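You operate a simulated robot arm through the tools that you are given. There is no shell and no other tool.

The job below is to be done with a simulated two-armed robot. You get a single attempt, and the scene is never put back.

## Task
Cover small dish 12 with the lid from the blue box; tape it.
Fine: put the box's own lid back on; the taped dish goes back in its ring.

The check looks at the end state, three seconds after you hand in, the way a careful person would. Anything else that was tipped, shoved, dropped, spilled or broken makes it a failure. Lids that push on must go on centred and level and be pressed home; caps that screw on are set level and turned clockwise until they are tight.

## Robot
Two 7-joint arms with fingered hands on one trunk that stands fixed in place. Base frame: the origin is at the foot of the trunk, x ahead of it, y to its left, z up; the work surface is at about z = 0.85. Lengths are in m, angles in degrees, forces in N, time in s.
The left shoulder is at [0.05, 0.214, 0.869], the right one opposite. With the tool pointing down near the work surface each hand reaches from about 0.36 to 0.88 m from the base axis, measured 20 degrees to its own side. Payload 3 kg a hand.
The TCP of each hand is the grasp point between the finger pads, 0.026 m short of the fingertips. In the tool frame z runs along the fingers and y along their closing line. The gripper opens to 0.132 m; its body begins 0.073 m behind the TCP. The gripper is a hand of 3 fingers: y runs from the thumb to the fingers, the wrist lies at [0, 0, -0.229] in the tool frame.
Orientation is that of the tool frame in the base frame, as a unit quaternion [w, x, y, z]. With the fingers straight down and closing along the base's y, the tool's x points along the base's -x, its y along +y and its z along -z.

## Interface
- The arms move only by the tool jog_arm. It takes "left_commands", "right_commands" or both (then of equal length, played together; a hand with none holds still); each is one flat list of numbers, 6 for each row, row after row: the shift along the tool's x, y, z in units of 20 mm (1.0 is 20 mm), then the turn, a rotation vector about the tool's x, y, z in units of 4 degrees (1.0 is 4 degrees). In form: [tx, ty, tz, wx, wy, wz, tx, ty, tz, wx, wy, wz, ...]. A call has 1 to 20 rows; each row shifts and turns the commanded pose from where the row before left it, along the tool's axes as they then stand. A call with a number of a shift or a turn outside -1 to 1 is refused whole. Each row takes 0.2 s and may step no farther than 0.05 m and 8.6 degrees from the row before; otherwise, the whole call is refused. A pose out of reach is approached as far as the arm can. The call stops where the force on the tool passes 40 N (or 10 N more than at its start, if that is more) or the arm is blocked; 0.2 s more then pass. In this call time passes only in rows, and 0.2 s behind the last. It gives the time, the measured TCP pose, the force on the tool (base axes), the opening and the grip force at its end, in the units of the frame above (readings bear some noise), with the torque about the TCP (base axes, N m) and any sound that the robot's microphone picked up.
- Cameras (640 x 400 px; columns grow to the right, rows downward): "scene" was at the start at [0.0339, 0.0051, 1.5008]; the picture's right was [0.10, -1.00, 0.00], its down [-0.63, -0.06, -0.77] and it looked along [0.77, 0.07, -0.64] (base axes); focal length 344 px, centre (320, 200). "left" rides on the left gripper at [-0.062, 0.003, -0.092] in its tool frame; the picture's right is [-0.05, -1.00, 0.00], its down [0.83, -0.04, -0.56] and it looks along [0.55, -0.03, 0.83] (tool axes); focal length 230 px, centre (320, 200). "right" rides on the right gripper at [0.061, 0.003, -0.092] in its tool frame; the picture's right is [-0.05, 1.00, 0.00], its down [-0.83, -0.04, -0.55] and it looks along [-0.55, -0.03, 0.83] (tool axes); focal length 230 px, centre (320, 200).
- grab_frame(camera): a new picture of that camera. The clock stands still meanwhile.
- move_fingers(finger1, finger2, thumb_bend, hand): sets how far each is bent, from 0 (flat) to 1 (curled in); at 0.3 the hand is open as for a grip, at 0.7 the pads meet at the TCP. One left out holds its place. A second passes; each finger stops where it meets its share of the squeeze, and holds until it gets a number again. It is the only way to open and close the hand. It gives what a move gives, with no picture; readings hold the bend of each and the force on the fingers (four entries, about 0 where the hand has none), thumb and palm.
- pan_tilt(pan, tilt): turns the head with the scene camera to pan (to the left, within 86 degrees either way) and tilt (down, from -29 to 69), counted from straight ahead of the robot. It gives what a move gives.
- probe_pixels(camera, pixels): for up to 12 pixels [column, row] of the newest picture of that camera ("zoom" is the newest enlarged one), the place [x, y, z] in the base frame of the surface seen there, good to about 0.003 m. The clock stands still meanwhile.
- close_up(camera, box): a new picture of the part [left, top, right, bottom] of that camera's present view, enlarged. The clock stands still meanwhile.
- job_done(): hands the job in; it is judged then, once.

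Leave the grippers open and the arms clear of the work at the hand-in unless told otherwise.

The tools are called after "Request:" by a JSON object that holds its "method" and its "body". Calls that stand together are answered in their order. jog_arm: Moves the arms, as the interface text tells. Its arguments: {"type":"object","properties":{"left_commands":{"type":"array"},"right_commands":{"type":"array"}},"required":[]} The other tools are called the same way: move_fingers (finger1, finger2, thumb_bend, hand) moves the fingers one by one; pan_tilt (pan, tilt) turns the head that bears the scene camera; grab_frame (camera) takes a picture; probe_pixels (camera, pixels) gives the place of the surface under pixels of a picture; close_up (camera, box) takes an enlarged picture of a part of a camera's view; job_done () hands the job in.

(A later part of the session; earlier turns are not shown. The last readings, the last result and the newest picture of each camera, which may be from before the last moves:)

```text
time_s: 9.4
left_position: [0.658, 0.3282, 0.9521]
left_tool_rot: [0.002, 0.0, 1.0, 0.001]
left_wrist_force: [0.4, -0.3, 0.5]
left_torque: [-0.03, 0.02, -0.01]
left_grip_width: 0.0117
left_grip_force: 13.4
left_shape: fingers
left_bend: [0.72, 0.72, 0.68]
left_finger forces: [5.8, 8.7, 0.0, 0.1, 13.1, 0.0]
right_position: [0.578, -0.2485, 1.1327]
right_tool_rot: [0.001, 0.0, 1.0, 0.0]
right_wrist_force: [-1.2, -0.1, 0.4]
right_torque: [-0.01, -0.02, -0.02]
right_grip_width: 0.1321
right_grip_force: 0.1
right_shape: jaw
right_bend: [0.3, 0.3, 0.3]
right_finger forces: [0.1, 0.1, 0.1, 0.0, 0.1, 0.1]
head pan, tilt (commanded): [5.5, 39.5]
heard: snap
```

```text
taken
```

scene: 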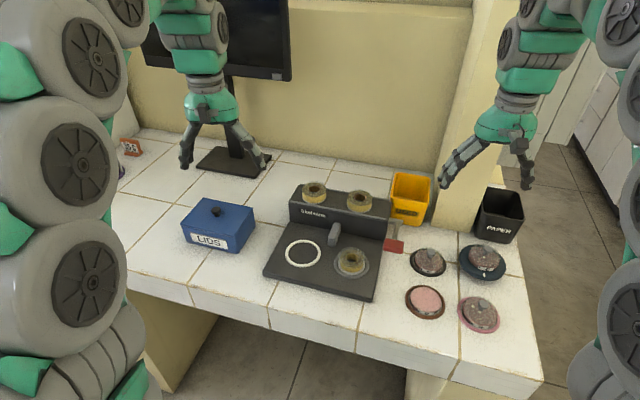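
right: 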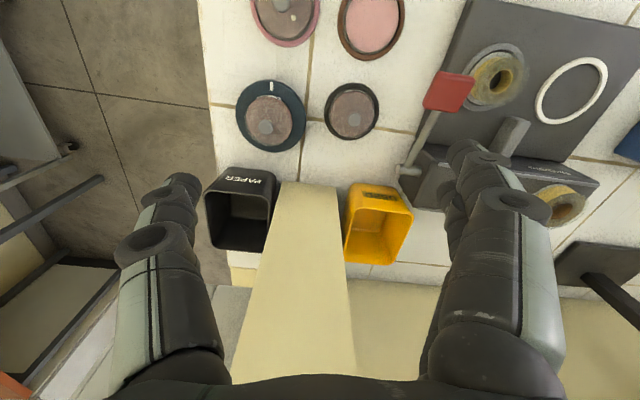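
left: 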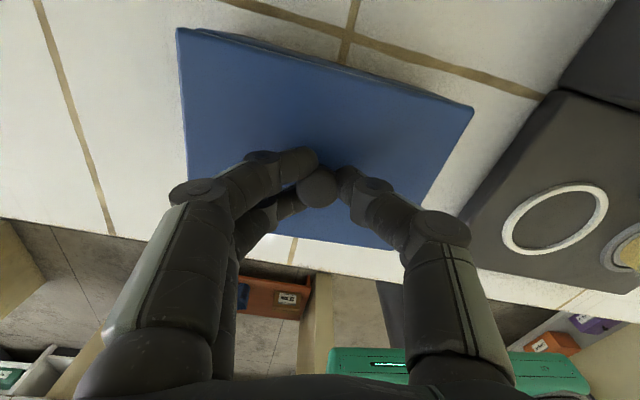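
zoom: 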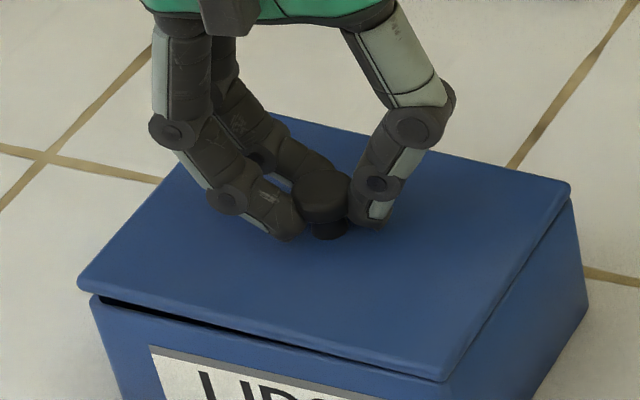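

I heard a snap: the push-on lid popped loose on its left side as the fingers wedged under the knob cap. The grip reads thumb 13 N against fingers 6 and 9 N. I'll lift slowly by 3 cm and check it hangs well.

Request:
{"method": "jog_arm", "body": {"left_commands": [0, 0, -0.3, 0, 0, 0, 0, 0, -0.4, 0, 0, 0, 0, 0, -0.4, 0, 0, 0, 0, 0, -0.4, 0, 0, 0]}}

Request:
{"method": "close_up", "body": {"camera": "scene", "box": [160, 150, 270, 260]}}

Request:
{"method": "grab_frame", "body": {"camera": "left"}}

```text
time_s: 10.4
left_position: [0.6589, 0.3302, 0.982]
left_tool_rot: [0.001, -0.001, 1.0, 0.001]
left_wrist_force: [0.1, -0.3, -0.3]
left_torque: [0.0, 0.0, 0.01]
left_grip_width: 0.0114
left_grip_force: 13.8
left_shape: fingers
left_bend: [0.72, 0.72, 0.68]
left_finger forces: [6.0, 8.7, 0.0, 0.0, 13.1, 0.0]
right_position: [0.5788, -0.249, 1.1327]
right_tool_rot: [0.001, -0.001, 1.0, 0.0]
right_wrist_force: [-0.4, -0.7, 0.2]
right_torque: [0.0, 0.04, 0.0]
right_grip_width: 0.1319
right_grip_force: 0.1
right_shape: jaw
right_bend: [0.3, 0.3, 0.3]
right_finger forces: [0.0, 0.1, 0.0, 0.0, 0.0, 0.0]
head pan, tilt (commanded): [5.5, 39.5]
```

```text
3.64 times, centred on (215, 205) of scene
```

zoom: 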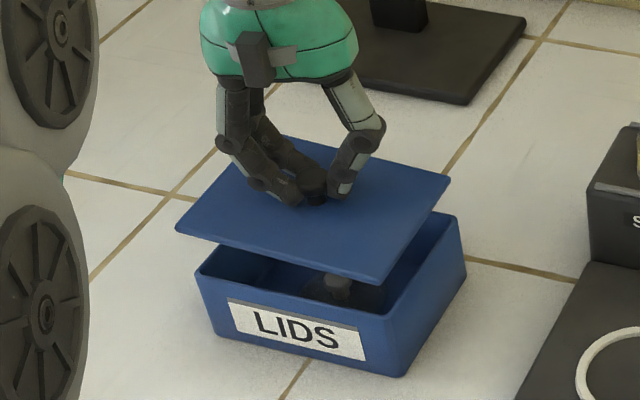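

```text
taken
```

left: 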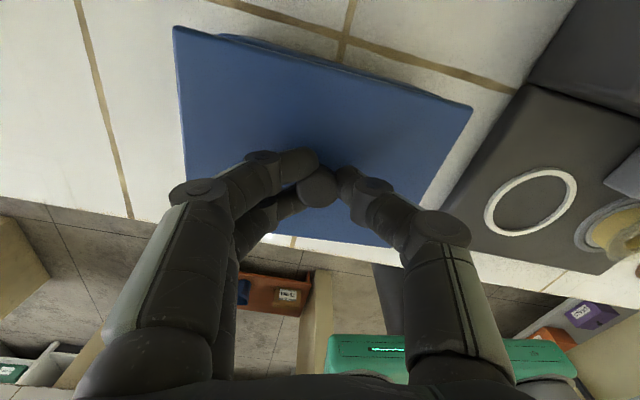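

The lid hangs level and the open box shows a dish lid with a grey knob inside. I'll raise slightly, carry the box lid left to above (0.63, 0.50), where the table is free, and lower it partway.

Request:
{"method": "jog_arm", "body": {"left_commands": [0, 0, -1.0, 0, 0, 0, 0.15, 0.85, 0, 0, 0, 0, 0.15, 0.85, 0, 0, 0, 0, 0.15, 0.85, 0, 0, 0, 0, 0.15, 0.85, 0, 0, 0, 0, 0.15, 0.85, 0, 0, 0, 0, 0.15, 0.85, 0, 0, 0, 0, 0.15, 0.85, 0, 0, 0, 0, 0.15, 0.85, 0, 0, 0, 0, 0.15, 0.85, 0, 0, 0, 0, 0.15, 0.85, 0, 0, 0, 0, 0, 0, 0.9, 0, 0, 0, 0, 0, 0.9, 0, 0, 0, 0, 0, 0.9, 0, 0, 0, 0, 0, 0.9, 0, 0, 0]}}

Request:
{"method": "grab_frame", "body": {"camera": "scene"}}

Request:
{"method": "close_up", "body": {"camera": "scene", "box": [90, 170, 280, 290]}}

```text
time_s: 13.6
left_position: [0.6284, 0.4996, 0.9289]
left_tool_rot: [0.001, 0.0, 1.0, 0.001]
left_wrist_force: [-0.3, -0.2, -0.2]
left_torque: [-0.02, -0.01, 0.02]
left_grip_width: 0.011
left_grip_force: 14.0
left_shape: fingers
left_bend: [0.73, 0.72, 0.68]
left_finger forces: [6.3, 9.1, 0.0, 0.1, 12.8, 0.1]
right_position: [0.58, -0.2486, 1.1323]
right_tool_rot: [0.001, -0.001, 1.0, 0.0]
right_wrist_force: [-0.6, 0.1, -0.2]
right_torque: [0.03, -0.03, 0.0]
right_grip_width: 0.1318
right_grip_force: 0.1
right_shape: jaw
right_bend: [0.3, 0.3, 0.3]
right_finger forces: [0.0, 0.0, 0.1, 0.0, 0.0, 0.1]
head pan, tilt (commanded): [5.5, 39.5]
```

```text
taken
```

scene: 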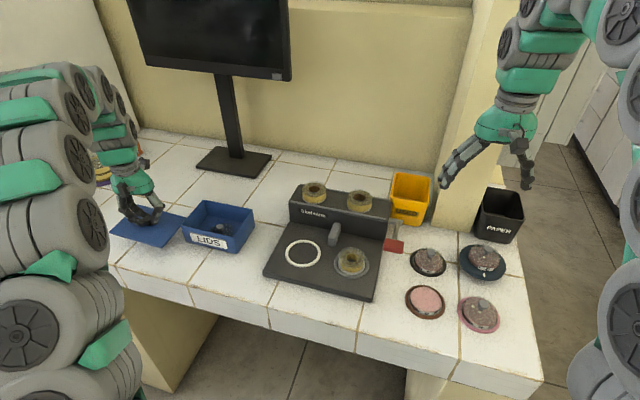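

```text
3.33 times, centred on (185, 230) of scene
```

zoom: 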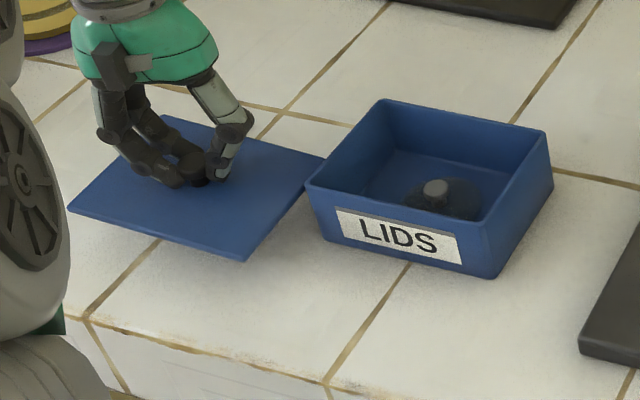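

Only one lid lies in the box. The box lid's right corner seems close to the box, so I'll probe the gap and the lid's corner heights to check it is level.

Request:
{"method": "probe_pixels", "body": {"camera": "zoom", "pixels": [[318, 158], [240, 253], [75, 210], [172, 120], [150, 220], [312, 185], [380, 105], [545, 135], [437, 188], [440, 215], [100, 190], [250, 140]]}}

```text
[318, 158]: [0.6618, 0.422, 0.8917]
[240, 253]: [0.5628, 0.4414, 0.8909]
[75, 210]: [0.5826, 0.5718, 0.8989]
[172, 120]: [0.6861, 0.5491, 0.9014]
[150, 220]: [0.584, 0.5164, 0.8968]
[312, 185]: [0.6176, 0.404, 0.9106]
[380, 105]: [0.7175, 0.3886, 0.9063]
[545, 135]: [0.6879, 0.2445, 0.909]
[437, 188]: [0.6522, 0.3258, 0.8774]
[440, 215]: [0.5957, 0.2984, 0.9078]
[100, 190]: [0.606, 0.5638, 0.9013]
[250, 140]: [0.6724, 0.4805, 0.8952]
```

The lid is clear of the box by about 2 cm but tilted about 4° (left side high). I'll shift 15 mm more to the left, level it by turning 4° about the tool x, and lower 26 mm.

Request:
{"method": "jog_arm", "body": {"left_commands": [0, 0.75, 0, 0.5, 0, 0, 0, 0, 0, 0.5, 0, 0, 0, 0, 0.5, 0, 0, 0, 0, 0, 0.5, 0, 0, 0, 0, 0, 0.3, 0, 0, 0]}}

Request:
{"method": "close_up", "body": {"camera": "scene", "box": [90, 170, 280, 290]}}

Request:
{"method": "probe_pixels", "body": {"camera": "zoom", "pixels": [[285, 165], [215, 255], [60, 215], [142, 130], [215, 180], [130, 220], [80, 200], [200, 240], [250, 290], [150, 260]]}}

```text
time_s: 14.8
left_position: [0.6271, 0.5119, 0.9027]
left_tool_rot: [0.001, 0.0, 0.999, -0.034]
left_wrist_force: [0.0, -0.2, -0.7]
left_torque: [0.03, 0.01, 0.0]
left_grip_width: 0.0113
left_grip_force: 13.8
left_shape: fingers
left_bend: [0.73, 0.72, 0.68]
left_finger forces: [6.4, 9.3, 0.0, 0.0, 12.7, 0.0]
right_position: [0.5788, -0.2483, 1.1328]
right_tool_rot: [0.0, 0.0, 1.0, -0.001]
right_wrist_force: [-0.2, 0.9, 0.1]
right_torque: [0.01, -0.02, -0.01]
right_grip_width: 0.132
right_grip_force: 0.1
right_shape: jaw
right_bend: [0.3, 0.3, 0.3]
right_finger forces: [0.0, 0.1, 0.0, 0.0, 0.0, 0.0]
head pan, tilt (commanded): [5.5, 39.5]
```

```text
3.33 times, centred on (185, 230) of scene
```

zoom: 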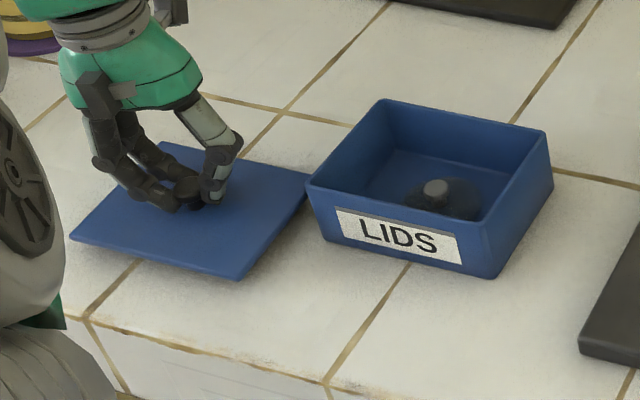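

```text
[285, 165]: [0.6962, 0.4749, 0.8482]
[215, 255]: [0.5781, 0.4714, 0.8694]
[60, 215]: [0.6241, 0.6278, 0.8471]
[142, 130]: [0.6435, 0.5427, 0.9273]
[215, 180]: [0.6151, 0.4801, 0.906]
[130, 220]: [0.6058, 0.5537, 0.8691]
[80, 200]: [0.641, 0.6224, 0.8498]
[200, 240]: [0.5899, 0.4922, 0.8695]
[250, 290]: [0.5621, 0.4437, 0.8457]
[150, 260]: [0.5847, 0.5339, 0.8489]
```

The lid is now level, with its top at about 0.869 and the table at 0.849. I'll lower in 3 mm steps and watch for contact.

Request:
{"method": "jog_arm", "body": {"left_commands": [0, 0, 0.15, 0, 0, 0, 0, 0, 0.15, 0, 0, 0, 0, 0, 0.15, 0, 0, 0]}}

Request:
{"method": "close_up", "body": {"camera": "scene", "box": [100, 190, 200, 260]}}

```text
time_s: 15.6
left_position: [0.6284, 0.5125, 0.8943]
left_tool_rot: [0.002, 0.0, 0.999, -0.034]
left_wrist_force: [0.7, -0.2, -0.5]
left_torque: [0.01, 0.01, 0.02]
left_grip_width: 0.0112
left_grip_force: 14.3
left_shape: fingers
left_bend: [0.73, 0.72, 0.68]
left_finger forces: [6.4, 9.3, 0.0, 0.0, 12.7, 0.1]
right_position: [0.5782, -0.2482, 1.1318]
right_tool_rot: [0.001, 0.0, 1.0, -0.001]
right_wrist_force: [0.3, 0.2, 0.9]
right_torque: [0.01, -0.02, 0.01]
right_grip_width: 0.1316
right_grip_force: 0.1
right_shape: jaw
right_bend: [0.3, 0.3, 0.3]
right_finger forces: [0.0, 0.0, 0.1, 0.0, 0.0, 0.1]
head pan, tilt (commanded): [5.5, 39.5]
```

```text
5.71 times, centred on (150, 225) of scene
```

zoom: 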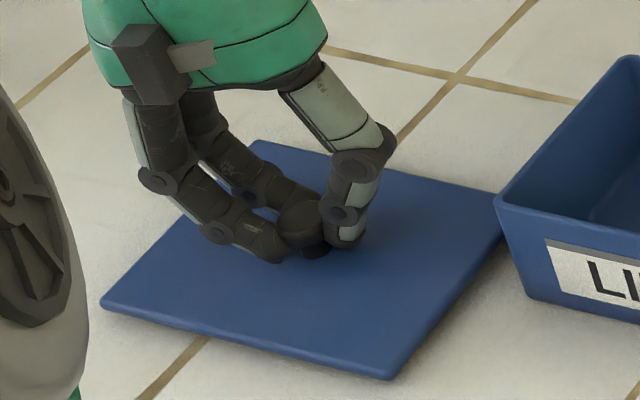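

No contact yet, and the lid is still a few mm above the table. I'll go down three more 2 mm steps.

Request:
{"method": "jog_arm", "body": {"left_commands": [0, 0, 0.1, 0, 0, 0, 0, 0, 0.1, 0, 0, 0, 0, 0, 0.1, 0, 0, 0]}}

Request:
{"method": "close_up", "body": {"camera": "scene", "box": [100, 190, 200, 260]}}

```text
time_s: 16.4
left_position: [0.6279, 0.5121, 0.8883]
left_tool_rot: [0.002, 0.0, 0.999, -0.034]
left_wrist_force: [0.9, 0.1, 0.3]
left_torque: [0.0, 0.0, -0.01]
left_grip_width: 0.0109
left_grip_force: 14.6
left_shape: fingers
left_bend: [0.73, 0.72, 0.68]
left_finger forces: [6.8, 9.6, 0.0, 0.1, 12.7, 0.0]
right_position: [0.5795, -0.2489, 1.1316]
right_tool_rot: [0.001, 0.0, 1.0, 0.0]
right_wrist_force: [-0.2, -0.2, -0.6]
right_torque: [-0.01, 0.0, -0.01]
right_grip_width: 0.1318
right_grip_force: 0.0
right_shape: jaw
right_bend: [0.3, 0.3, 0.3]
right_finger forces: [0.0, 0.1, 0.0, 0.0, 0.0, 0.0]
head pan, tilt (commanded): [5.5, 39.5]
```

```text
5.71 times, centred on (150, 225) of scene
```

zoom: 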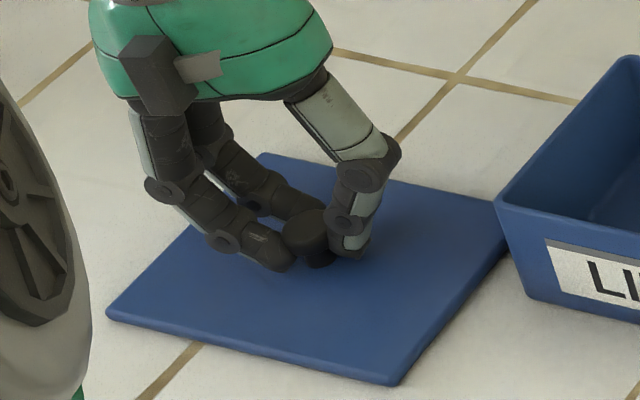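

Still no contact force and the gap is nearly gone. I'll take two more 2 mm steps.

Request:
{"method": "jog_arm", "body": {"left_commands": [0, 0, 0.1, 0, 0, 0, 0, 0, 0.1, 0, 0, 0]}}

Request:
{"method": "close_up", "body": {"camera": "scene", "box": [100, 190, 200, 260]}}

```text
time_s: 17.0
left_position: [0.6288, 0.5126, 0.8853]
left_tool_rot: [0.003, 0.0, 0.999, -0.034]
left_wrist_force: [0.1, 0.9, 14.6]
left_torque: [-0.04, 0.07, 0.01]
left_grip_width: 0.0104
left_grip_force: 14.6
left_shape: fingers
left_bend: [0.73, 0.73, 0.69]
left_finger forces: [6.4, 10.3, 0.0, 0.0, 13.4, 0.0]
right_position: [0.5785, -0.2482, 1.1326]
right_tool_rot: [0.001, 0.0, 1.0, 0.0]
right_wrist_force: [0.4, -0.1, -0.7]
right_torque: [0.0, -0.02, 0.0]
right_grip_width: 0.1318
right_grip_force: 0.2
right_shape: jaw
right_bend: [0.3, 0.3, 0.3]
right_finger forces: [0.0, 0.0, 0.1, 0.0, 0.0, 0.0]
head pan, tilt (commanded): [5.5, 39.5]
```

```text
5.71 times, centred on (150, 225) of scene
```

zoom: 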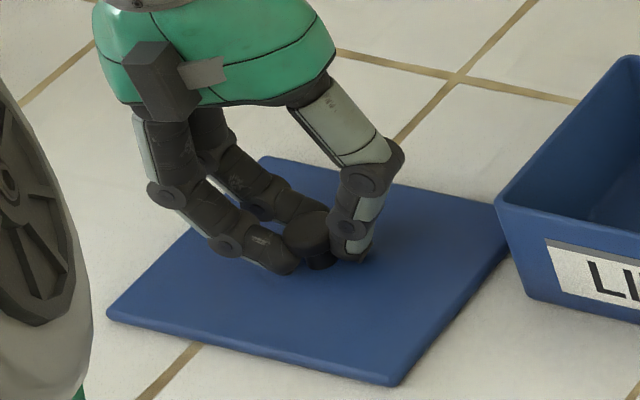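

Contact at 14.6 N: the lid rests on the table. I'll open slightly, raise 6 mm, and then open further so the tips don't push on the plate.

Request:
{"method": "move_fingers", "body": {"hand": "left", "finger1": 0.62, "finger2": 0.62, "thumb_bend": 0.6}}

Request:
{"method": "jog_arm", "body": {"left_commands": [0, 0, -0.4, 0, 0, 0]}}

Request:
{"method": "move_fingers", "body": {"hand": "left", "finger1": 0.5, "finger2": 0.5, "thumb_bend": 0.5}}

Request:
{"method": "close_up", "body": {"camera": "scene", "box": [90, 170, 280, 290]}}

```text
time_s: 18.0
left_position: [0.628, 0.5108, 0.8851]
left_tool_rot: [0.002, 0.0, 0.999, -0.034]
left_wrist_force: [1.9, 0.0, 20.6]
left_torque: [-0.02, -0.16, 0.0]
left_grip_width: 0.0187
left_grip_force: 10.6
left_shape: fingers
left_bend: [0.68, 0.68, 0.63]
left_finger forces: [6.2, 8.0, 0.0, 0.0, 7.6, 0.1]
right_position: [0.5785, -0.2492, 1.1316]
right_tool_rot: [0.001, 0.0, 1.0, 0.0]
right_wrist_force: [0.6, -1.0, -0.3]
right_torque: [0.0, -0.01, 0.01]
right_grip_width: 0.1321
right_grip_force: 0.0
right_shape: jaw
right_bend: [0.3, 0.3, 0.3]
right_finger forces: [0.0, 0.0, 0.0, 0.1, 0.1, 0.1]
head pan, tilt (commanded): [5.5, 39.5]
```

```text
time_s: 18.4
left_position: [0.6265, 0.5108, 0.8914]
left_tool_rot: [0.0, 0.0, 0.999, -0.035]
left_wrist_force: [0.2, 1.2, -0.3]
left_torque: [-0.03, -0.03, -0.01]
left_grip_width: 0.0311
left_grip_force: 0.0
left_shape: fingers
left_bend: [0.62, 0.62, 0.6]
left_finger forces: [0.0, 0.0, 0.0, 0.0, 0.0, 0.0]
right_position: [0.5792, -0.2493, 1.1318]
right_tool_rot: [0.001, 0.0, 1.0, -0.001]
right_wrist_force: [0.3, 0.0, -0.3]
right_torque: [-0.02, 0.02, -0.01]
right_grip_width: 0.1319
right_grip_force: 0.2
right_shape: jaw
right_bend: [0.3, 0.3, 0.3]
right_finger forces: [0.1, 0.1, 0.0, 0.0, 0.0, 0.1]
head pan, tilt (commanded): [5.5, 39.5]
```

```text
time_s: 19.4
left_position: [0.6279, 0.5119, 0.8927]
left_tool_rot: [0.002, 0.001, 0.999, -0.033]
left_wrist_force: [-0.2, -1.0, 2.9]
left_torque: [0.08, 0.03, 0.02]
left_grip_width: 0.0664
left_grip_force: 1.4
left_shape: fingers
left_bend: [0.51, 0.51, 0.5]
left_finger forces: [1.2, 1.7, 0.1, 0.0, 0.0, 0.1]
right_position: [0.5794, -0.2494, 1.1322]
right_tool_rot: [0.0, 0.0, 1.0, 0.0]
right_wrist_force: [-0.1, 0.4, 0.6]
right_torque: [0.0, 0.01, 0.0]
right_grip_width: 0.1319
right_grip_force: 0.0
right_shape: jaw
right_bend: [0.3, 0.3, 0.3]
right_finger forces: [0.0, 0.0, 0.0, 0.0, 0.0, 0.0]
head pan, tilt (commanded): [5.5, 39.5]
```

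```text
3.33 times, centred on (185, 230) of scene
```

zoom: 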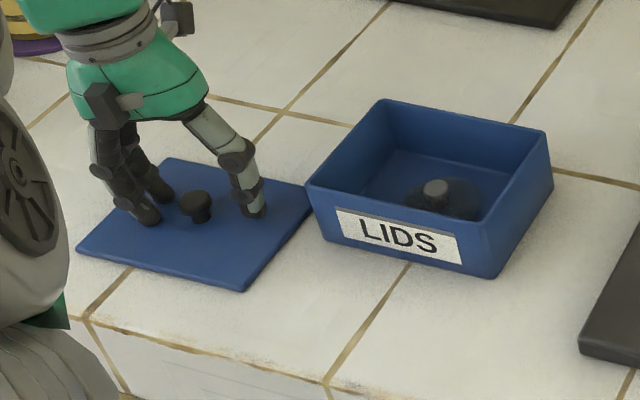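

The box lid lies flat on the table, released. I'll raise the left hand straight up, undo the 4° tilt, and then look before moving over the box.

Request:
{"method": "jog_arm", "body": {"left_commands": [0, 0, -0.5, 0, 0, 0, 0, 0, -0.9, 0, 0, 0, 0, 0, -1, 0, 0, 0, 0, 0, -1, 0, 0, 0, 0, 0, -1, -1, 0, 0, 0, 0, -1, 0, 0, 0]}}

Request:
{"method": "grab_frame", "body": {"camera": "left"}}

Request:
{"method": "close_up", "body": {"camera": "scene", "box": [180, 195, 260, 255]}}

Request:
{"method": "probe_pixels", "body": {"camera": "zoom", "pixels": [[300, 180], [300, 195], [300, 165], [320, 185], [280, 185], [330, 230], [370, 180], [230, 130], [150, 130], [555, 90], [60, 150], [440, 230]]}}

```text
time_s: 20.8
left_position: [0.6266, 0.5184, 1.0018]
left_tool_rot: [0.002, 0.0, 1.0, 0.002]
left_wrist_force: [0.4, -0.5, -0.4]
left_torque: [0.02, 0.0, 0.03]
left_grip_width: 0.067
left_grip_force: 0.0
left_shape: fingers
left_bend: [0.5, 0.5, 0.5]
left_finger forces: [0.1, 0.0, 0.1, 0.0, 0.0, 0.1]
right_position: [0.5804, -0.2483, 1.1321]
right_tool_rot: [0.001, 0.0, 1.0, 0.0]
right_wrist_force: [0.5, 0.6, -0.4]
right_torque: [-0.01, 0.01, 0.0]
right_grip_width: 0.1318
right_grip_force: 0.1
right_shape: jaw
right_bend: [0.3, 0.3, 0.3]
right_finger forces: [0.1, 0.1, 0.0, 0.0, 0.0, 0.1]
head pan, tilt (commanded): [5.5, 39.5]
```

```text
taken
```

left: 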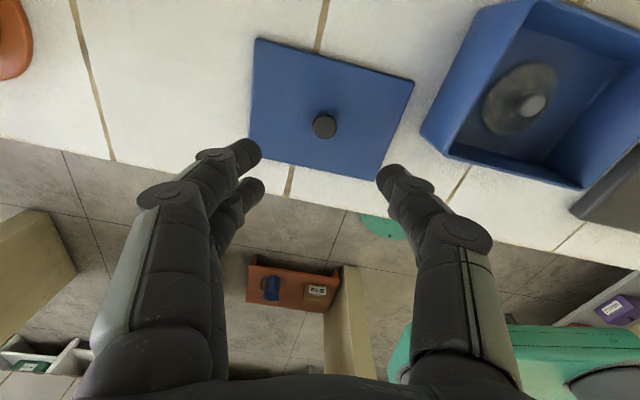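

```text
6.67 times, centred on (220, 225) of scene
```

zoom: 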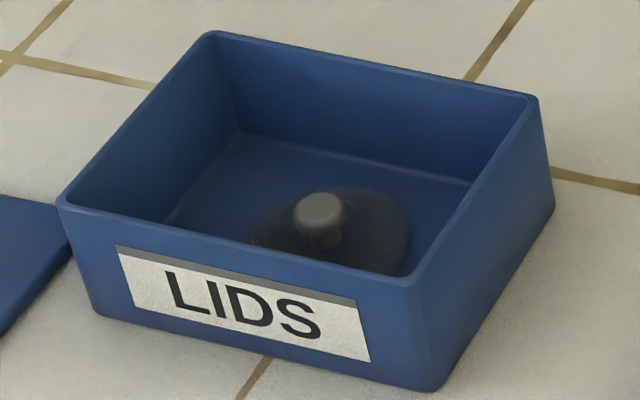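

```text
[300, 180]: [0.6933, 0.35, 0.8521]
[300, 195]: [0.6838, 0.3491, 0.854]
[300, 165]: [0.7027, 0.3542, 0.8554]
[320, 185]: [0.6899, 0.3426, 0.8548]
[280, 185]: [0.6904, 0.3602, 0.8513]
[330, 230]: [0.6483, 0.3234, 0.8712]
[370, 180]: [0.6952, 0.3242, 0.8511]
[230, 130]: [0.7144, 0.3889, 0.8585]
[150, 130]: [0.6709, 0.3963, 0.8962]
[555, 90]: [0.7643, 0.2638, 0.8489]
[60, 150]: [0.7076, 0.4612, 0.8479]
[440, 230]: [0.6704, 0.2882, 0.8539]
```

The lid lies on the floor of the box near its centre. I'll move the left hand over the box centre at z = 1.0 and yaw about 11.7° so the closing line runs along the box's long axis.

Request:
{"method": "jog_arm", "body": {"left_commands": [-0.14, -0.957, 0, 0, 0, 0, -0.14, -0.957, 0, 0, 0, 0, -0.14, -0.957, 0, 0, 0, 0, -0.14, -0.957, 0, 0, 0, 0, -0.14, -0.957, 0, 0, 0, 0, -0.14, -0.957, 0, 0, 0, 0, -0.14, -0.957, 0, 0, 0, 0, -0.14, -0.957, 0, 0, 0, 0, -0.14, -0.957, 0, 0, 0, 0, -0.14, -0.957, 0, 0, 0, 0, 0, 0, 0, 0, 0, 0.97, 0, 0, 0, 0, 0, 0.97, 0, 0, 0, 0, 0, 0.97]}}

Request:
{"method": "grab_frame", "body": {"camera": "left"}}

Request:
{"method": "close_up", "body": {"camera": "left", "box": [200, 40, 440, 190]}}

```text
time_s: 23.6
left_position: [0.6557, 0.3271, 0.9998]
left_tool_rot: [0.002, 0.101, 0.995, 0.002]
left_wrist_force: [-0.1, 0.3, 0.5]
left_torque: [-0.03, 0.0, -0.01]
left_grip_width: 0.0676
left_grip_force: 0.0
left_shape: fingers
left_bend: [0.5, 0.5, 0.5]
left_finger forces: [0.0, 0.0, 0.0, 0.0, 0.1, 0.0]
right_position: [0.5794, -0.2487, 1.1331]
right_tool_rot: [0.0, 0.0, 1.0, 0.0]
right_wrist_force: [-0.8, 0.9, 0.5]
right_torque: [0.0, 0.01, 0.02]
right_grip_width: 0.1318
right_grip_force: 0.0
right_shape: jaw
right_bend: [0.3, 0.3, 0.3]
right_finger forces: [0.0, 0.1, 0.0, 0.1, 0.1, 0.0]
head pan, tilt (commanded): [5.5, 39.5]
```

```text
taken
```

left: 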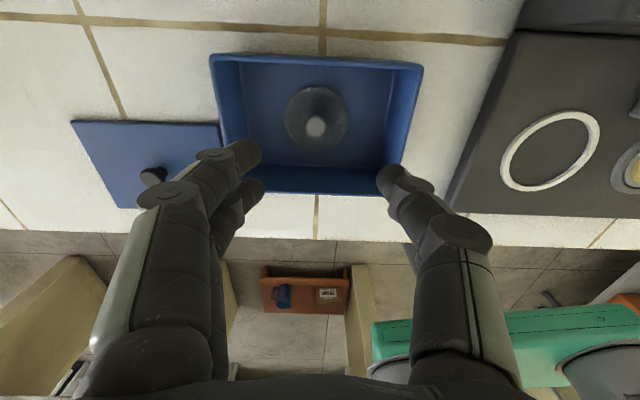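

```text
2.67 times, centred on (320, 115) of left
```

zoom: 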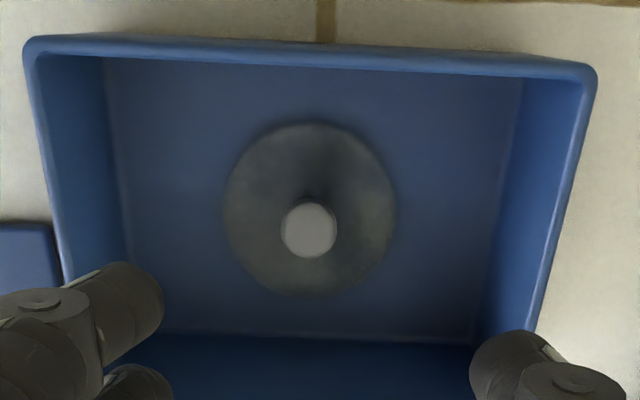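

The hand is aligned with the box. I'll probe the lid's knob and disc heights from this view.

Request:
{"method": "probe_pixels", "body": {"camera": "zoom", "pixels": [[310, 229], [300, 225], [320, 235], [310, 250], [310, 215], [260, 220], [370, 220], [310, 140], [310, 285], [180, 220], [440, 220], [310, 310]]}}

```text
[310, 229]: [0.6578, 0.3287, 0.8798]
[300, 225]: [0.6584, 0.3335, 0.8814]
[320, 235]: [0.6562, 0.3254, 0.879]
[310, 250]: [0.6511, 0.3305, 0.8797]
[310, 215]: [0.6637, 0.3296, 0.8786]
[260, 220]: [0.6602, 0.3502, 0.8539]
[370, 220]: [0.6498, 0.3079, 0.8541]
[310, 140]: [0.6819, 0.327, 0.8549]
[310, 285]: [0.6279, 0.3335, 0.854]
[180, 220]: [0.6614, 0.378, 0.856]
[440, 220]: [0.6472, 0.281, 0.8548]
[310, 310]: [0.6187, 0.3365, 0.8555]
```

The lid's knob top is at about 0.880, centred at (0.657, 0.3295), about 18 mm across; the lid disc is about 66 mm. I'll pre-close to bend 0.6 (36 mm opening), trim 2–3 mm in position and descend to TCP z of about 0.93, then look.

Request:
{"method": "move_fingers", "body": {"hand": "left", "finger1": 0.58, "finger2": 0.58, "thumb_bend": 0.58}}

Request:
{"method": "jog_arm", "body": {"left_commands": [-0.1, 0.15, 0.5, 0, 0, 0, 0, 0, 0.75, 0, 0, 0, 0, 0, 0.75, 0, 0, 0, 0, 0, 0.75, 0, 0, 0, 0, 0, 0.75, 0, 0, 0]}}

Request:
{"method": "grab_frame", "body": {"camera": "left"}}

Request:
{"method": "close_up", "body": {"camera": "left", "box": [240, 110, 400, 210]}}

Request:
{"method": "close_up", "body": {"camera": "scene", "box": [170, 160, 270, 250]}}

```text
time_s: 24.6
left_position: [0.6557, 0.3269, 1.0003]
left_tool_rot: [0.002, 0.101, 0.995, 0.001]
left_wrist_force: [-0.2, 0.5, 0.6]
left_torque: [0.02, 0.01, 0.0]
left_grip_width: 0.0452
left_grip_force: 0.1
left_shape: fingers
left_bend: [0.57, 0.57, 0.57]
left_finger forces: [0.1, 0.1, 0.1, 0.1, 0.0, 0.0]
right_position: [0.5798, -0.2489, 1.1322]
right_tool_rot: [0.001, 0.0, 1.0, 0.0]
right_wrist_force: [-0.2, -0.5, -0.6]
right_torque: [0.03, 0.02, -0.02]
right_grip_width: 0.1318
right_grip_force: 0.0
right_shape: jaw
right_bend: [0.3, 0.3, 0.3]
right_finger forces: [0.0, 0.0, 0.1, 0.1, 0.0, 0.0]
head pan, tilt (commanded): [5.5, 39.5]
```

```text
time_s: 25.8
left_position: [0.6574, 0.3292, 0.9308]
left_tool_rot: [0.002, 0.102, 0.995, 0.001]
left_wrist_force: [0.8, -0.5, -0.4]
left_torque: [0.0, -0.03, -0.01]
left_grip_width: 0.0451
left_grip_force: 0.1
left_shape: fingers
left_bend: [0.57, 0.57, 0.57]
left_finger forces: [0.0, 0.0, 0.0, 0.1, 0.1, 0.0]
right_position: [0.5793, -0.2482, 1.1321]
right_tool_rot: [0.001, 0.0, 1.0, 0.0]
right_wrist_force: [-0.1, 0.3, 0.0]
right_torque: [0.02, 0.0, -0.02]
right_grip_width: 0.1317
right_grip_force: 0.1
right_shape: jaw
right_bend: [0.3, 0.3, 0.3]
right_finger forces: [0.1, 0.0, 0.0, 0.0, 0.1, 0.0]
head pan, tilt (commanded): [5.5, 39.5]
```

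```text
taken
```

left: 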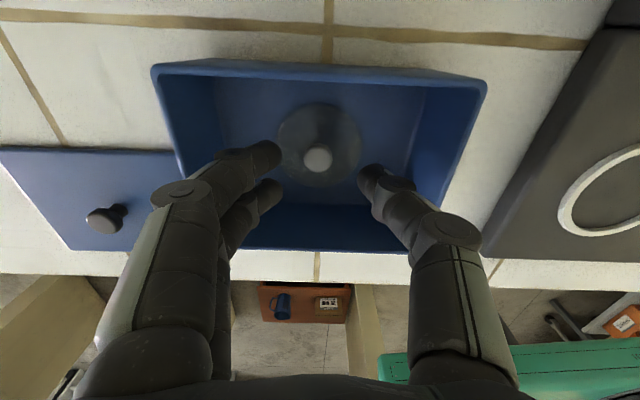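

```text
4.00 times, centred on (320, 160) of left
```

zoom: 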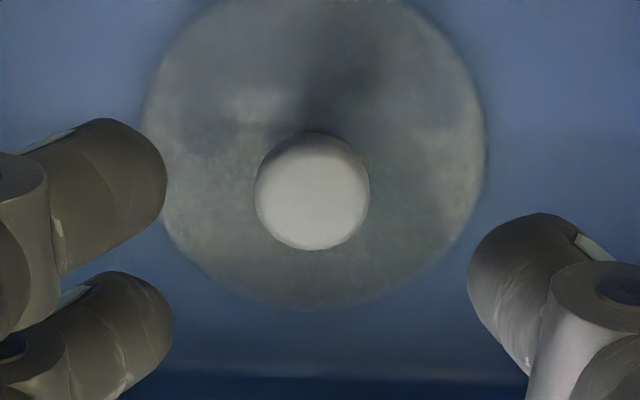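

```text
4.44 times, centred on (220, 205) of scene
```

zoom: 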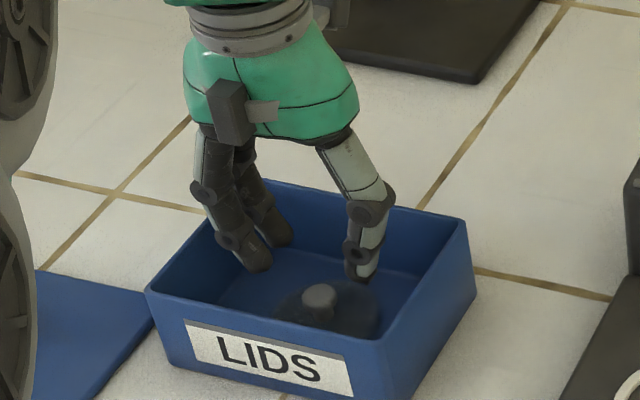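

The knob is centred under the hand within about 1 mm. I'll descend in small rows to TCP z of about 0.899, watching for contact.

Request:
{"method": "jog_arm", "body": {"left_commands": [0, 0.05, 0.4, 0, 0, 0, 0, 0, 0.4, 0, 0, 0, 0, 0, 0.4, 0, 0, 0, 0, 0, 0.35, 0, 0, 0]}}

Request:
{"method": "close_up", "body": {"camera": "left", "box": [240, 120, 400, 220]}}

Request:
{"method": "close_up", "body": {"camera": "scene", "box": [180, 180, 250, 240]}}

```text
time_s: 26.8
left_position: [0.6587, 0.3295, 0.8995]
left_tool_rot: [0.002, 0.102, 0.995, 0.002]
left_wrist_force: [0.0, -0.4, -0.5]
left_torque: [0.02, -0.02, 0.0]
left_grip_width: 0.0453
left_grip_force: 0.0
left_shape: fingers
left_bend: [0.57, 0.57, 0.57]
left_finger forces: [0.0, 0.0, 0.1, 0.0, 0.0, 0.0]
right_position: [0.5778, -0.2487, 1.1324]
right_tool_rot: [0.002, 0.0, 1.0, 0.0]
right_wrist_force: [-1.3, 0.5, 0.3]
right_torque: [0.03, -0.02, -0.01]
right_grip_width: 0.1318
right_grip_force: 0.0
right_shape: jaw
right_bend: [0.3, 0.3, 0.3]
right_finger forces: [0.0, 0.0, 0.0, 0.0, 0.0, 0.0]
head pan, tilt (commanded): [5.5, 39.5]
```

```text
4.00 times, centred on (320, 170) of left
```

zoom: 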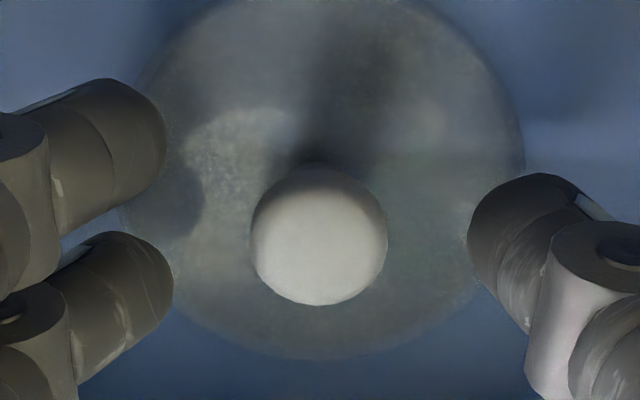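

```text
6.67 times, centred on (215, 210) of scene
```

zoom: 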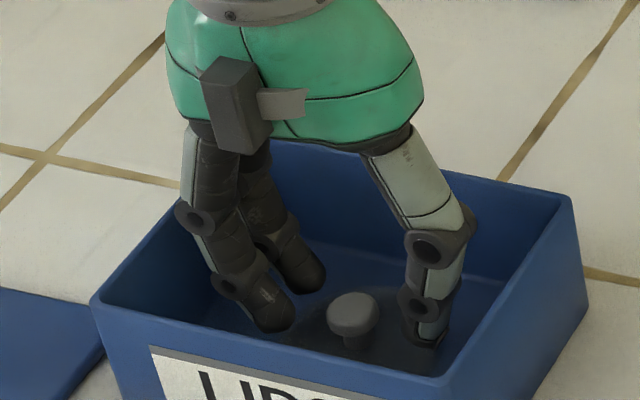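

The tips straddle the knob just above the lid plate. I'll close to grip the knob.

Request:
{"method": "move_fingers", "body": {"hand": "left", "finger1": 0.75, "finger2": 0.75, "thumb_bend": 0.75}}

Request:
{"method": "close_up", "body": {"camera": "left", "box": [240, 120, 400, 220]}}

Request:
{"method": "close_up", "body": {"camera": "scene", "box": [180, 180, 250, 240]}}

```text
time_s: 27.8
left_position: [0.6579, 0.3313, 0.8987]
left_tool_rot: [0.003, 0.102, 0.995, 0.0]
left_wrist_force: [-0.2, 0.7, 0.2]
left_torque: [0.01, 0.01, -0.05]
left_grip_width: 0.0108
left_grip_force: 12.9
left_shape: fingers
left_bend: [0.72, 0.71, 0.68]
left_finger forces: [5.6, 7.8, 0.0, 0.0, 12.4, 0.0]
right_position: [0.5791, -0.2491, 1.133]
right_tool_rot: [0.002, -0.001, 1.0, 0.0]
right_wrist_force: [0.5, -0.3, 0.8]
right_torque: [0.0, 0.0, -0.01]
right_grip_width: 0.132
right_grip_force: 0.0
right_shape: jaw
right_bend: [0.3, 0.3, 0.3]
right_finger forces: [0.0, 0.1, 0.0, 0.0, 0.0, 0.1]
head pan, tilt (commanded): [5.5, 39.5]
```

```text
4.00 times, centred on (320, 170) of left
```

zoom: 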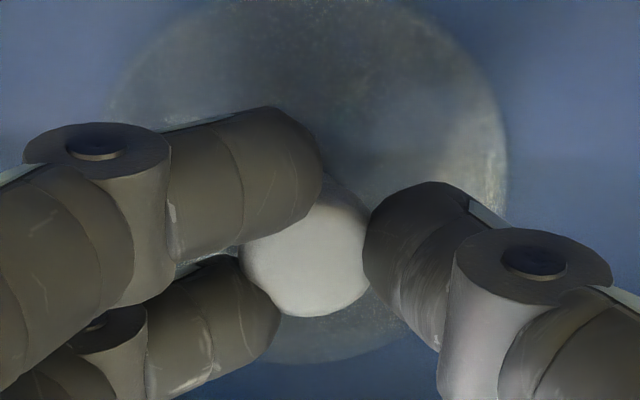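

```text
6.67 times, centred on (215, 210) of scene
```

zoom: 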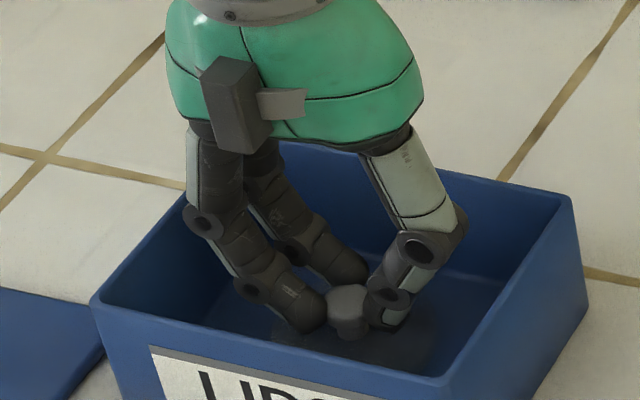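

The three-point grip holds (5.6, 7.8 and 12.4 N). I'll lift 6 cm out of the box and check that the lid hangs level.

Request:
{"method": "jog_arm", "body": {"left_commands": [0, 0, -0.3, 0, 0, 0, 0, 0, -0.6, 0, 0, 0, 0, 0, -0.9, 0, 0, 0, 0, 0, -0.9, 0, 0, 0, 0, 0, -0.9, 0, 0, 0]}}

Request:
{"method": "close_up", "body": {"camera": "scene", "box": [170, 150, 270, 240]}}

Request:
{"method": "close_up", "body": {"camera": "left", "box": [220, 100, 420, 230]}}

```text
time_s: 29.0
left_position: [0.6579, 0.3302, 0.9732]
left_tool_rot: [0.003, 0.101, 0.995, 0.001]
left_wrist_force: [-0.2, 0.8, 0.0]
left_torque: [-0.01, -0.02, 0.01]
left_grip_width: 0.0103
left_grip_force: 13.4
left_shape: fingers
left_bend: [0.73, 0.72, 0.68]
left_finger forces: [6.0, 8.1, 0.1, 0.0, 12.3, 0.0]
right_position: [0.5796, -0.2494, 1.1326]
right_tool_rot: [0.001, 0.0, 1.0, 0.0]
right_wrist_force: [0.5, -0.1, -0.1]
right_torque: [0.0, 0.02, -0.04]
right_grip_width: 0.132
right_grip_force: 0.1
right_shape: jaw
right_bend: [0.3, 0.3, 0.3]
right_finger forces: [0.0, 0.0, 0.0, 0.0, 0.0, 0.1]
head pan, tilt (commanded): [5.5, 39.5]
```

```text
4.44 times, centred on (220, 195) of scene
```

zoom: 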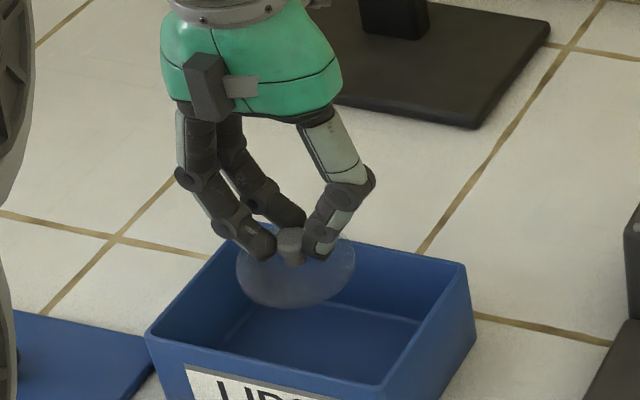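

```text
3.08 times, centred on (320, 165) of left
```

zoom: 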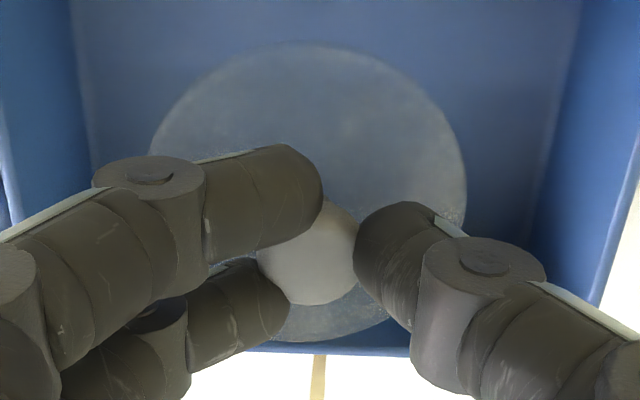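

The lid came out. I'll zoom in to judge its tilt.

Request:
{"method": "close_up", "body": {"camera": "scene", "box": [195, 190, 245, 225]}}

Request:
{"method": "grab_frame", "body": {"camera": "right"}}

Request:
{"method": "probe_pixels", "body": {"camera": "zoom", "pixels": [[290, 200], [290, 240], [180, 260], [400, 240], [300, 310], [300, 280], [230, 300], [370, 290]]}}

```text
11.43 times, centred on (220, 208) of scene
```

zoom: 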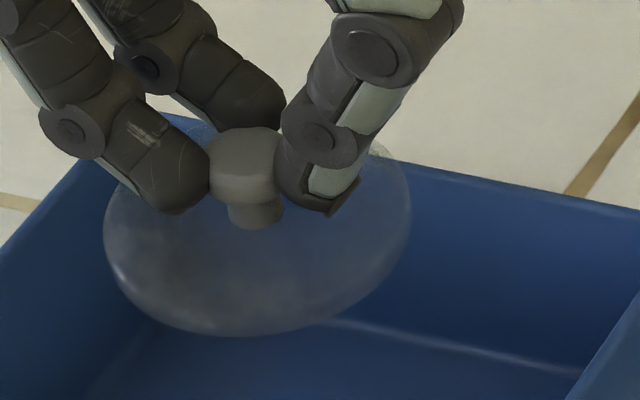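

```text
taken
```

right: 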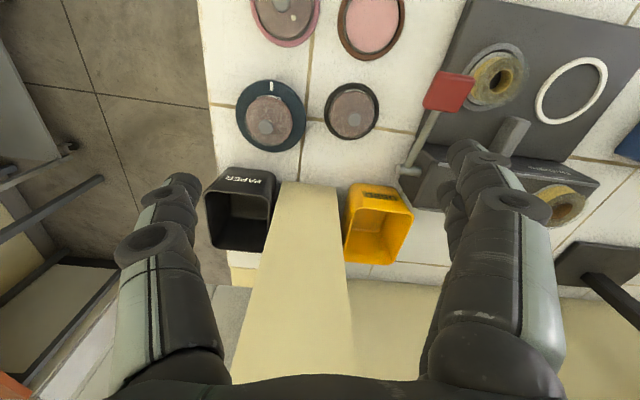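

```text
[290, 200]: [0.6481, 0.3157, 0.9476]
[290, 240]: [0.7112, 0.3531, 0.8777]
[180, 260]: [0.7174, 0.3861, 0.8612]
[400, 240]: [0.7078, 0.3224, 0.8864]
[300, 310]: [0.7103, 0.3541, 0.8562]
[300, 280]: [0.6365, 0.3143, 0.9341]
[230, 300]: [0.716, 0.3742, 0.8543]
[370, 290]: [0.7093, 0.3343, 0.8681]
```

By my projection, a level lid's ellipse would tilt about 13° in this picture, which roughly matches, but the knob axis suggests a lean of around 4° as the box lid had. I'll probe more points on the lid to find some that hit its surface.

Request:
{"method": "probe_pixels", "body": {"camera": "zoom", "pixels": [[120, 230], [130, 270], [160, 305], [200, 325], [240, 330], [290, 325], [330, 305], [370, 270], [395, 235], [405, 205], [390, 170], [250, 270]]}}

Request:
{"method": "close_up", "body": {"camera": "left", "box": [240, 110, 400, 220]}}

Request:
{"method": "probe_pixels", "body": {"camera": "zoom", "pixels": [[150, 80], [200, 40], [300, 10], [400, 30], [450, 80], [490, 150], [330, 100], [400, 120], [350, 330], [300, 330], [420, 290], [320, 240]]}}

```text
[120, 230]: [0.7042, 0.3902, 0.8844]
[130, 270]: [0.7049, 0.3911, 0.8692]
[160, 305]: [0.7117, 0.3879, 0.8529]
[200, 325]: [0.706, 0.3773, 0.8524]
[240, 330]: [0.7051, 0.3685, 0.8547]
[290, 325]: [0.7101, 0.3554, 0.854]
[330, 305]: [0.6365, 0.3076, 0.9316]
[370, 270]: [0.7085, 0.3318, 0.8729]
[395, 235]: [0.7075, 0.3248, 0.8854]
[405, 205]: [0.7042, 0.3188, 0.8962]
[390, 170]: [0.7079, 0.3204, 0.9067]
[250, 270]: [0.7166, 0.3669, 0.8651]
```

```text
3.64 times, centred on (320, 165) of left
```

zoom: 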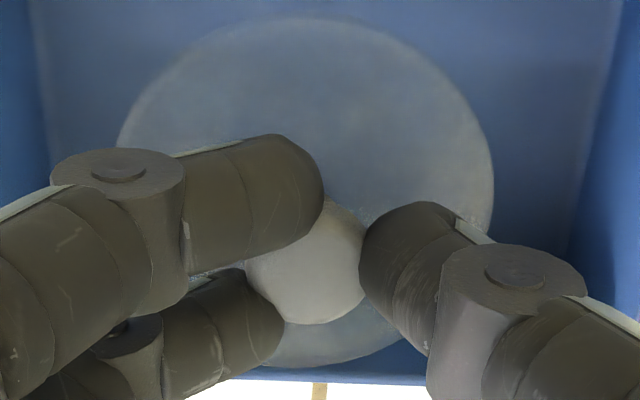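

```text
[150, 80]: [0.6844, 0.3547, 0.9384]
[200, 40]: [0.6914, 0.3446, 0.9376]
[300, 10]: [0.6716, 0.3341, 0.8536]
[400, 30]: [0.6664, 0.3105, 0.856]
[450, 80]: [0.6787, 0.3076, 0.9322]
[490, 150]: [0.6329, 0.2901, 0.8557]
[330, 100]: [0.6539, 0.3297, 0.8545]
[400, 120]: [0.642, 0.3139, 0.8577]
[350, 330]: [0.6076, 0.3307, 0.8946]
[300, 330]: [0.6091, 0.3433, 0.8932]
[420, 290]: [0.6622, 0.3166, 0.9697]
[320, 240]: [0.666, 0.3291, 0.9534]
```

Surface hits on the lid show it higher on the left (z about 0.938 at y = 0.355 against about 0.932 at y = 0.308), a tilt of roughly 5° about the tool x. I'll level it by +5°, raise it to z of about 1.07, and move the right hand aside to the right (y about -0.49) to clear the dishes.

Request:
{"method": "jog_arm", "body": {"left_commands": [0, 0, -1, 0.65, 0, 0, 0, 0, -1, 0.65, 0, 0, 0, 0, -1, 0, 0, 0, 0, 0, -1, 0, 0, 0, 0, 0, -1, 0, 0, 0, 0, 0, 0, 0, 0, 0, 0, 0, 0, 0, 0, 0, 0, 0, 0, 0, 0, 0, 0, 0, 0, 0, 0, 0, 0, 0, 0, 0, 0, 0, 0, 0, 0, 0, 0, 0, 0, 0, 0, 0, 0, 0], "right_commands": [0, -1, 0, 0, 0, 0, 0, -1, 0, 0, 0, 0, 0, -1, 0, 0, 0, 0, 0, -1, 0, 0, 0, 0, 0, -1, 0, 0, 0, 0, 0, -1, 0, 0, 0, 0, 0, -1, 0, 0, 0, 0, 0, -1, 0, 0, 0, 0, 0, -1, 0, 0, 0, 0, 0, -1, 0, 0, 0, 0, 0, -1, 0, 0, 0, 0, 0, -1, 0, 0, 0, 0]}}

Request:
{"method": "grab_frame", "body": {"camera": "scene"}}

Request:
{"method": "close_up", "body": {"camera": "scene", "box": [195, 140, 255, 190]}}

```text
time_s: 31.6
left_position: [0.6608, 0.3361, 1.0701]
left_tool_rot: [-0.003, 0.101, 0.994, -0.043]
left_wrist_force: [0.2, -0.1, 0.1]
left_torque: [-0.02, 0.0, -0.01]
left_grip_width: 0.0099
left_grip_force: 13.3
left_shape: fingers
left_bend: [0.73, 0.72, 0.68]
left_finger forces: [6.8, 8.4, 0.1, 0.0, 12.0, 0.0]
right_position: [0.5795, -0.4883, 1.1312]
right_tool_rot: [0.0, 0.0, 1.0, 0.0]
right_wrist_force: [0.7, -0.1, 0.2]
right_torque: [-0.03, 0.0, -0.02]
right_grip_width: 0.1317
right_grip_force: 0.0
right_shape: jaw
right_bend: [0.3, 0.3, 0.3]
right_finger forces: [0.0, 0.0, 0.1, 0.0, 0.1, 0.0]
head pan, tilt (commanded): [5.5, 39.5]
```

```text
taken
```

scene: 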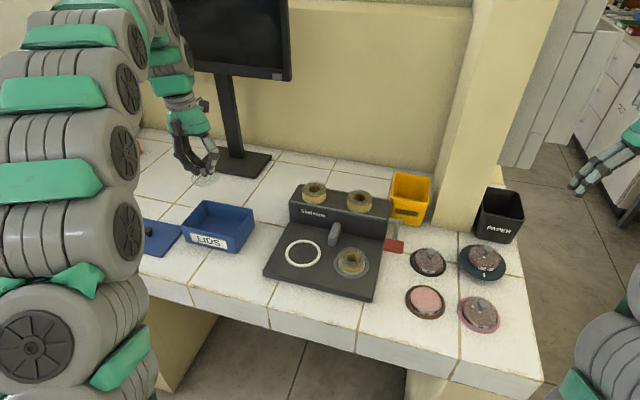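

```text
8.00 times, centred on (225, 165) of scene
```

zoom: 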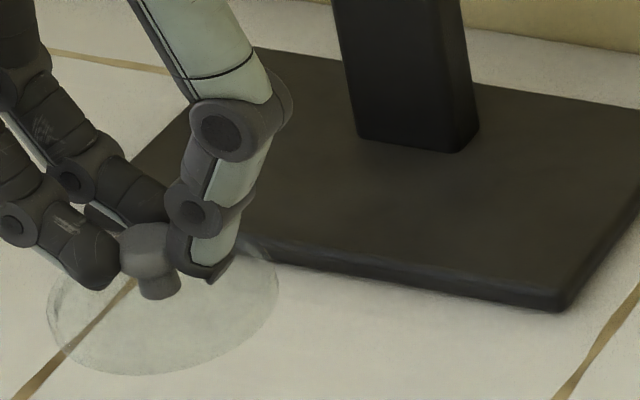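

The right hand is out of the way at y = -0.49. I'll carry the lid toward dish 12 at this height, doing the first half of the way and then checking its level over the dark station deck.

Request:
{"method": "jog_arm", "body": {"left_commands": [0.106, -0.964, 0.083, 0, 0, 0, 0.106, -0.964, 0.083, 0, 0, 0, 0.106, -0.964, 0.083, 0, 0, 0, 0.106, -0.964, 0.083, 0, 0, 0, 0.106, -0.964, 0.083, 0, 0, 0, 0.106, -0.964, 0.083, 0, 0, 0, 0.106, -0.964, 0.083, 0, 0, 0, 0.106, -0.964, 0.083, 0, 0, 0, 0.106, -0.964, 0.083, 0, 0, 0, 0.106, -0.964, 0.083, 0, 0, 0, 0.106, -0.964, 0.083, 0, 0, 0, 0.106, -0.964, 0.083, 0, 0, 0, 0.106, -0.964, 0.083, 0, 0, 0, 0.106, -0.964, 0.083, 0, 0, 0]}}

Request:
{"method": "grab_frame", "body": {"camera": "scene"}}

Request:
{"method": "close_up", "body": {"camera": "scene", "box": [280, 160, 360, 220]}}

```text
time_s: 34.6
left_position: [0.5758, 0.076, 1.0713]
left_tool_rot: [-0.002, 0.101, 0.994, -0.044]
left_wrist_force: [0.6, -0.2, 0.1]
left_torque: [-0.01, -0.05, 0.01]
left_grip_width: 0.0098
left_grip_force: 13.4
left_shape: fingers
left_bend: [0.73, 0.72, 0.68]
left_finger forces: [7.2, 8.6, 0.0, 0.0, 11.7, 0.1]
right_position: [0.5779, -0.4886, 1.1322]
right_tool_rot: [0.001, -0.001, 1.0, 0.0]
right_wrist_force: [0.6, 0.5, 0.1]
right_torque: [0.0, 0.0, -0.02]
right_grip_width: 0.1319
right_grip_force: 0.1
right_shape: jaw
right_bend: [0.3, 0.3, 0.3]
right_finger forces: [0.0, 0.0, 0.0, 0.0, 0.0, 0.0]
head pan, tilt (commanded): [5.5, 39.5]
```

```text
taken
```

scene: 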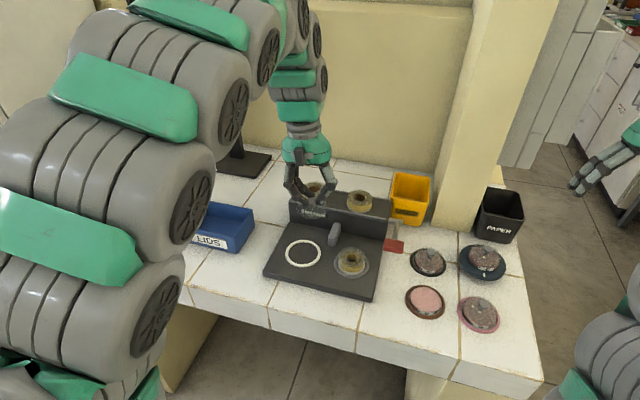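

```text
6.67 times, centred on (320, 190) of scene
```

zoom: 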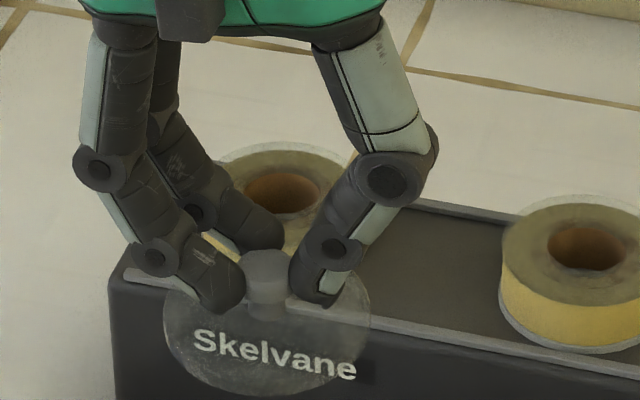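

I'll zoom on the lid and probe it again for level against the dark block.

Request:
{"method": "close_up", "body": {"camera": "scene", "box": [290, 190, 335, 222]}}

Request:
{"method": "probe_pixels", "body": {"camera": "zoom", "pixels": [[110, 180], [130, 230], [170, 280], [220, 300], [270, 310], [330, 300], [390, 250], [420, 200], [350, 220], [200, 230], [280, 250], [260, 150]]}}

```text
12.50 times, centred on (312, 206) of scene
```

zoom: 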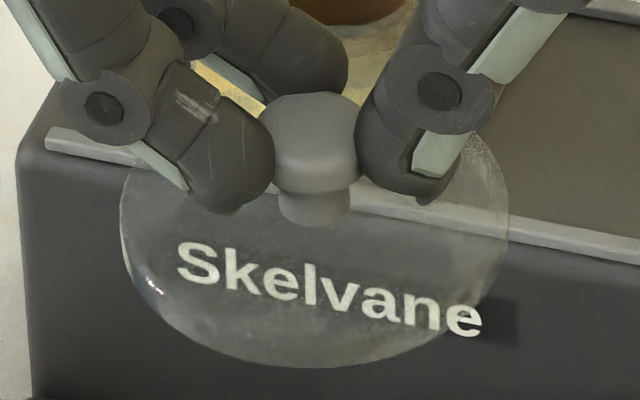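

```text
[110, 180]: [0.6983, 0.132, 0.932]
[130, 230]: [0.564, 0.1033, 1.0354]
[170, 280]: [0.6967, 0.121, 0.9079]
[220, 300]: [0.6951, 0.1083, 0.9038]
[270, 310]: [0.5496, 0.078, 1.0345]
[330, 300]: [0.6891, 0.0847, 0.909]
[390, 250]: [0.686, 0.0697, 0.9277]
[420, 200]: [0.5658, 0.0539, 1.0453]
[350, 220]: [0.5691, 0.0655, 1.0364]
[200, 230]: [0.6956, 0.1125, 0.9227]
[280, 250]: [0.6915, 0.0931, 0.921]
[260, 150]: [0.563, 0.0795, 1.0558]
```

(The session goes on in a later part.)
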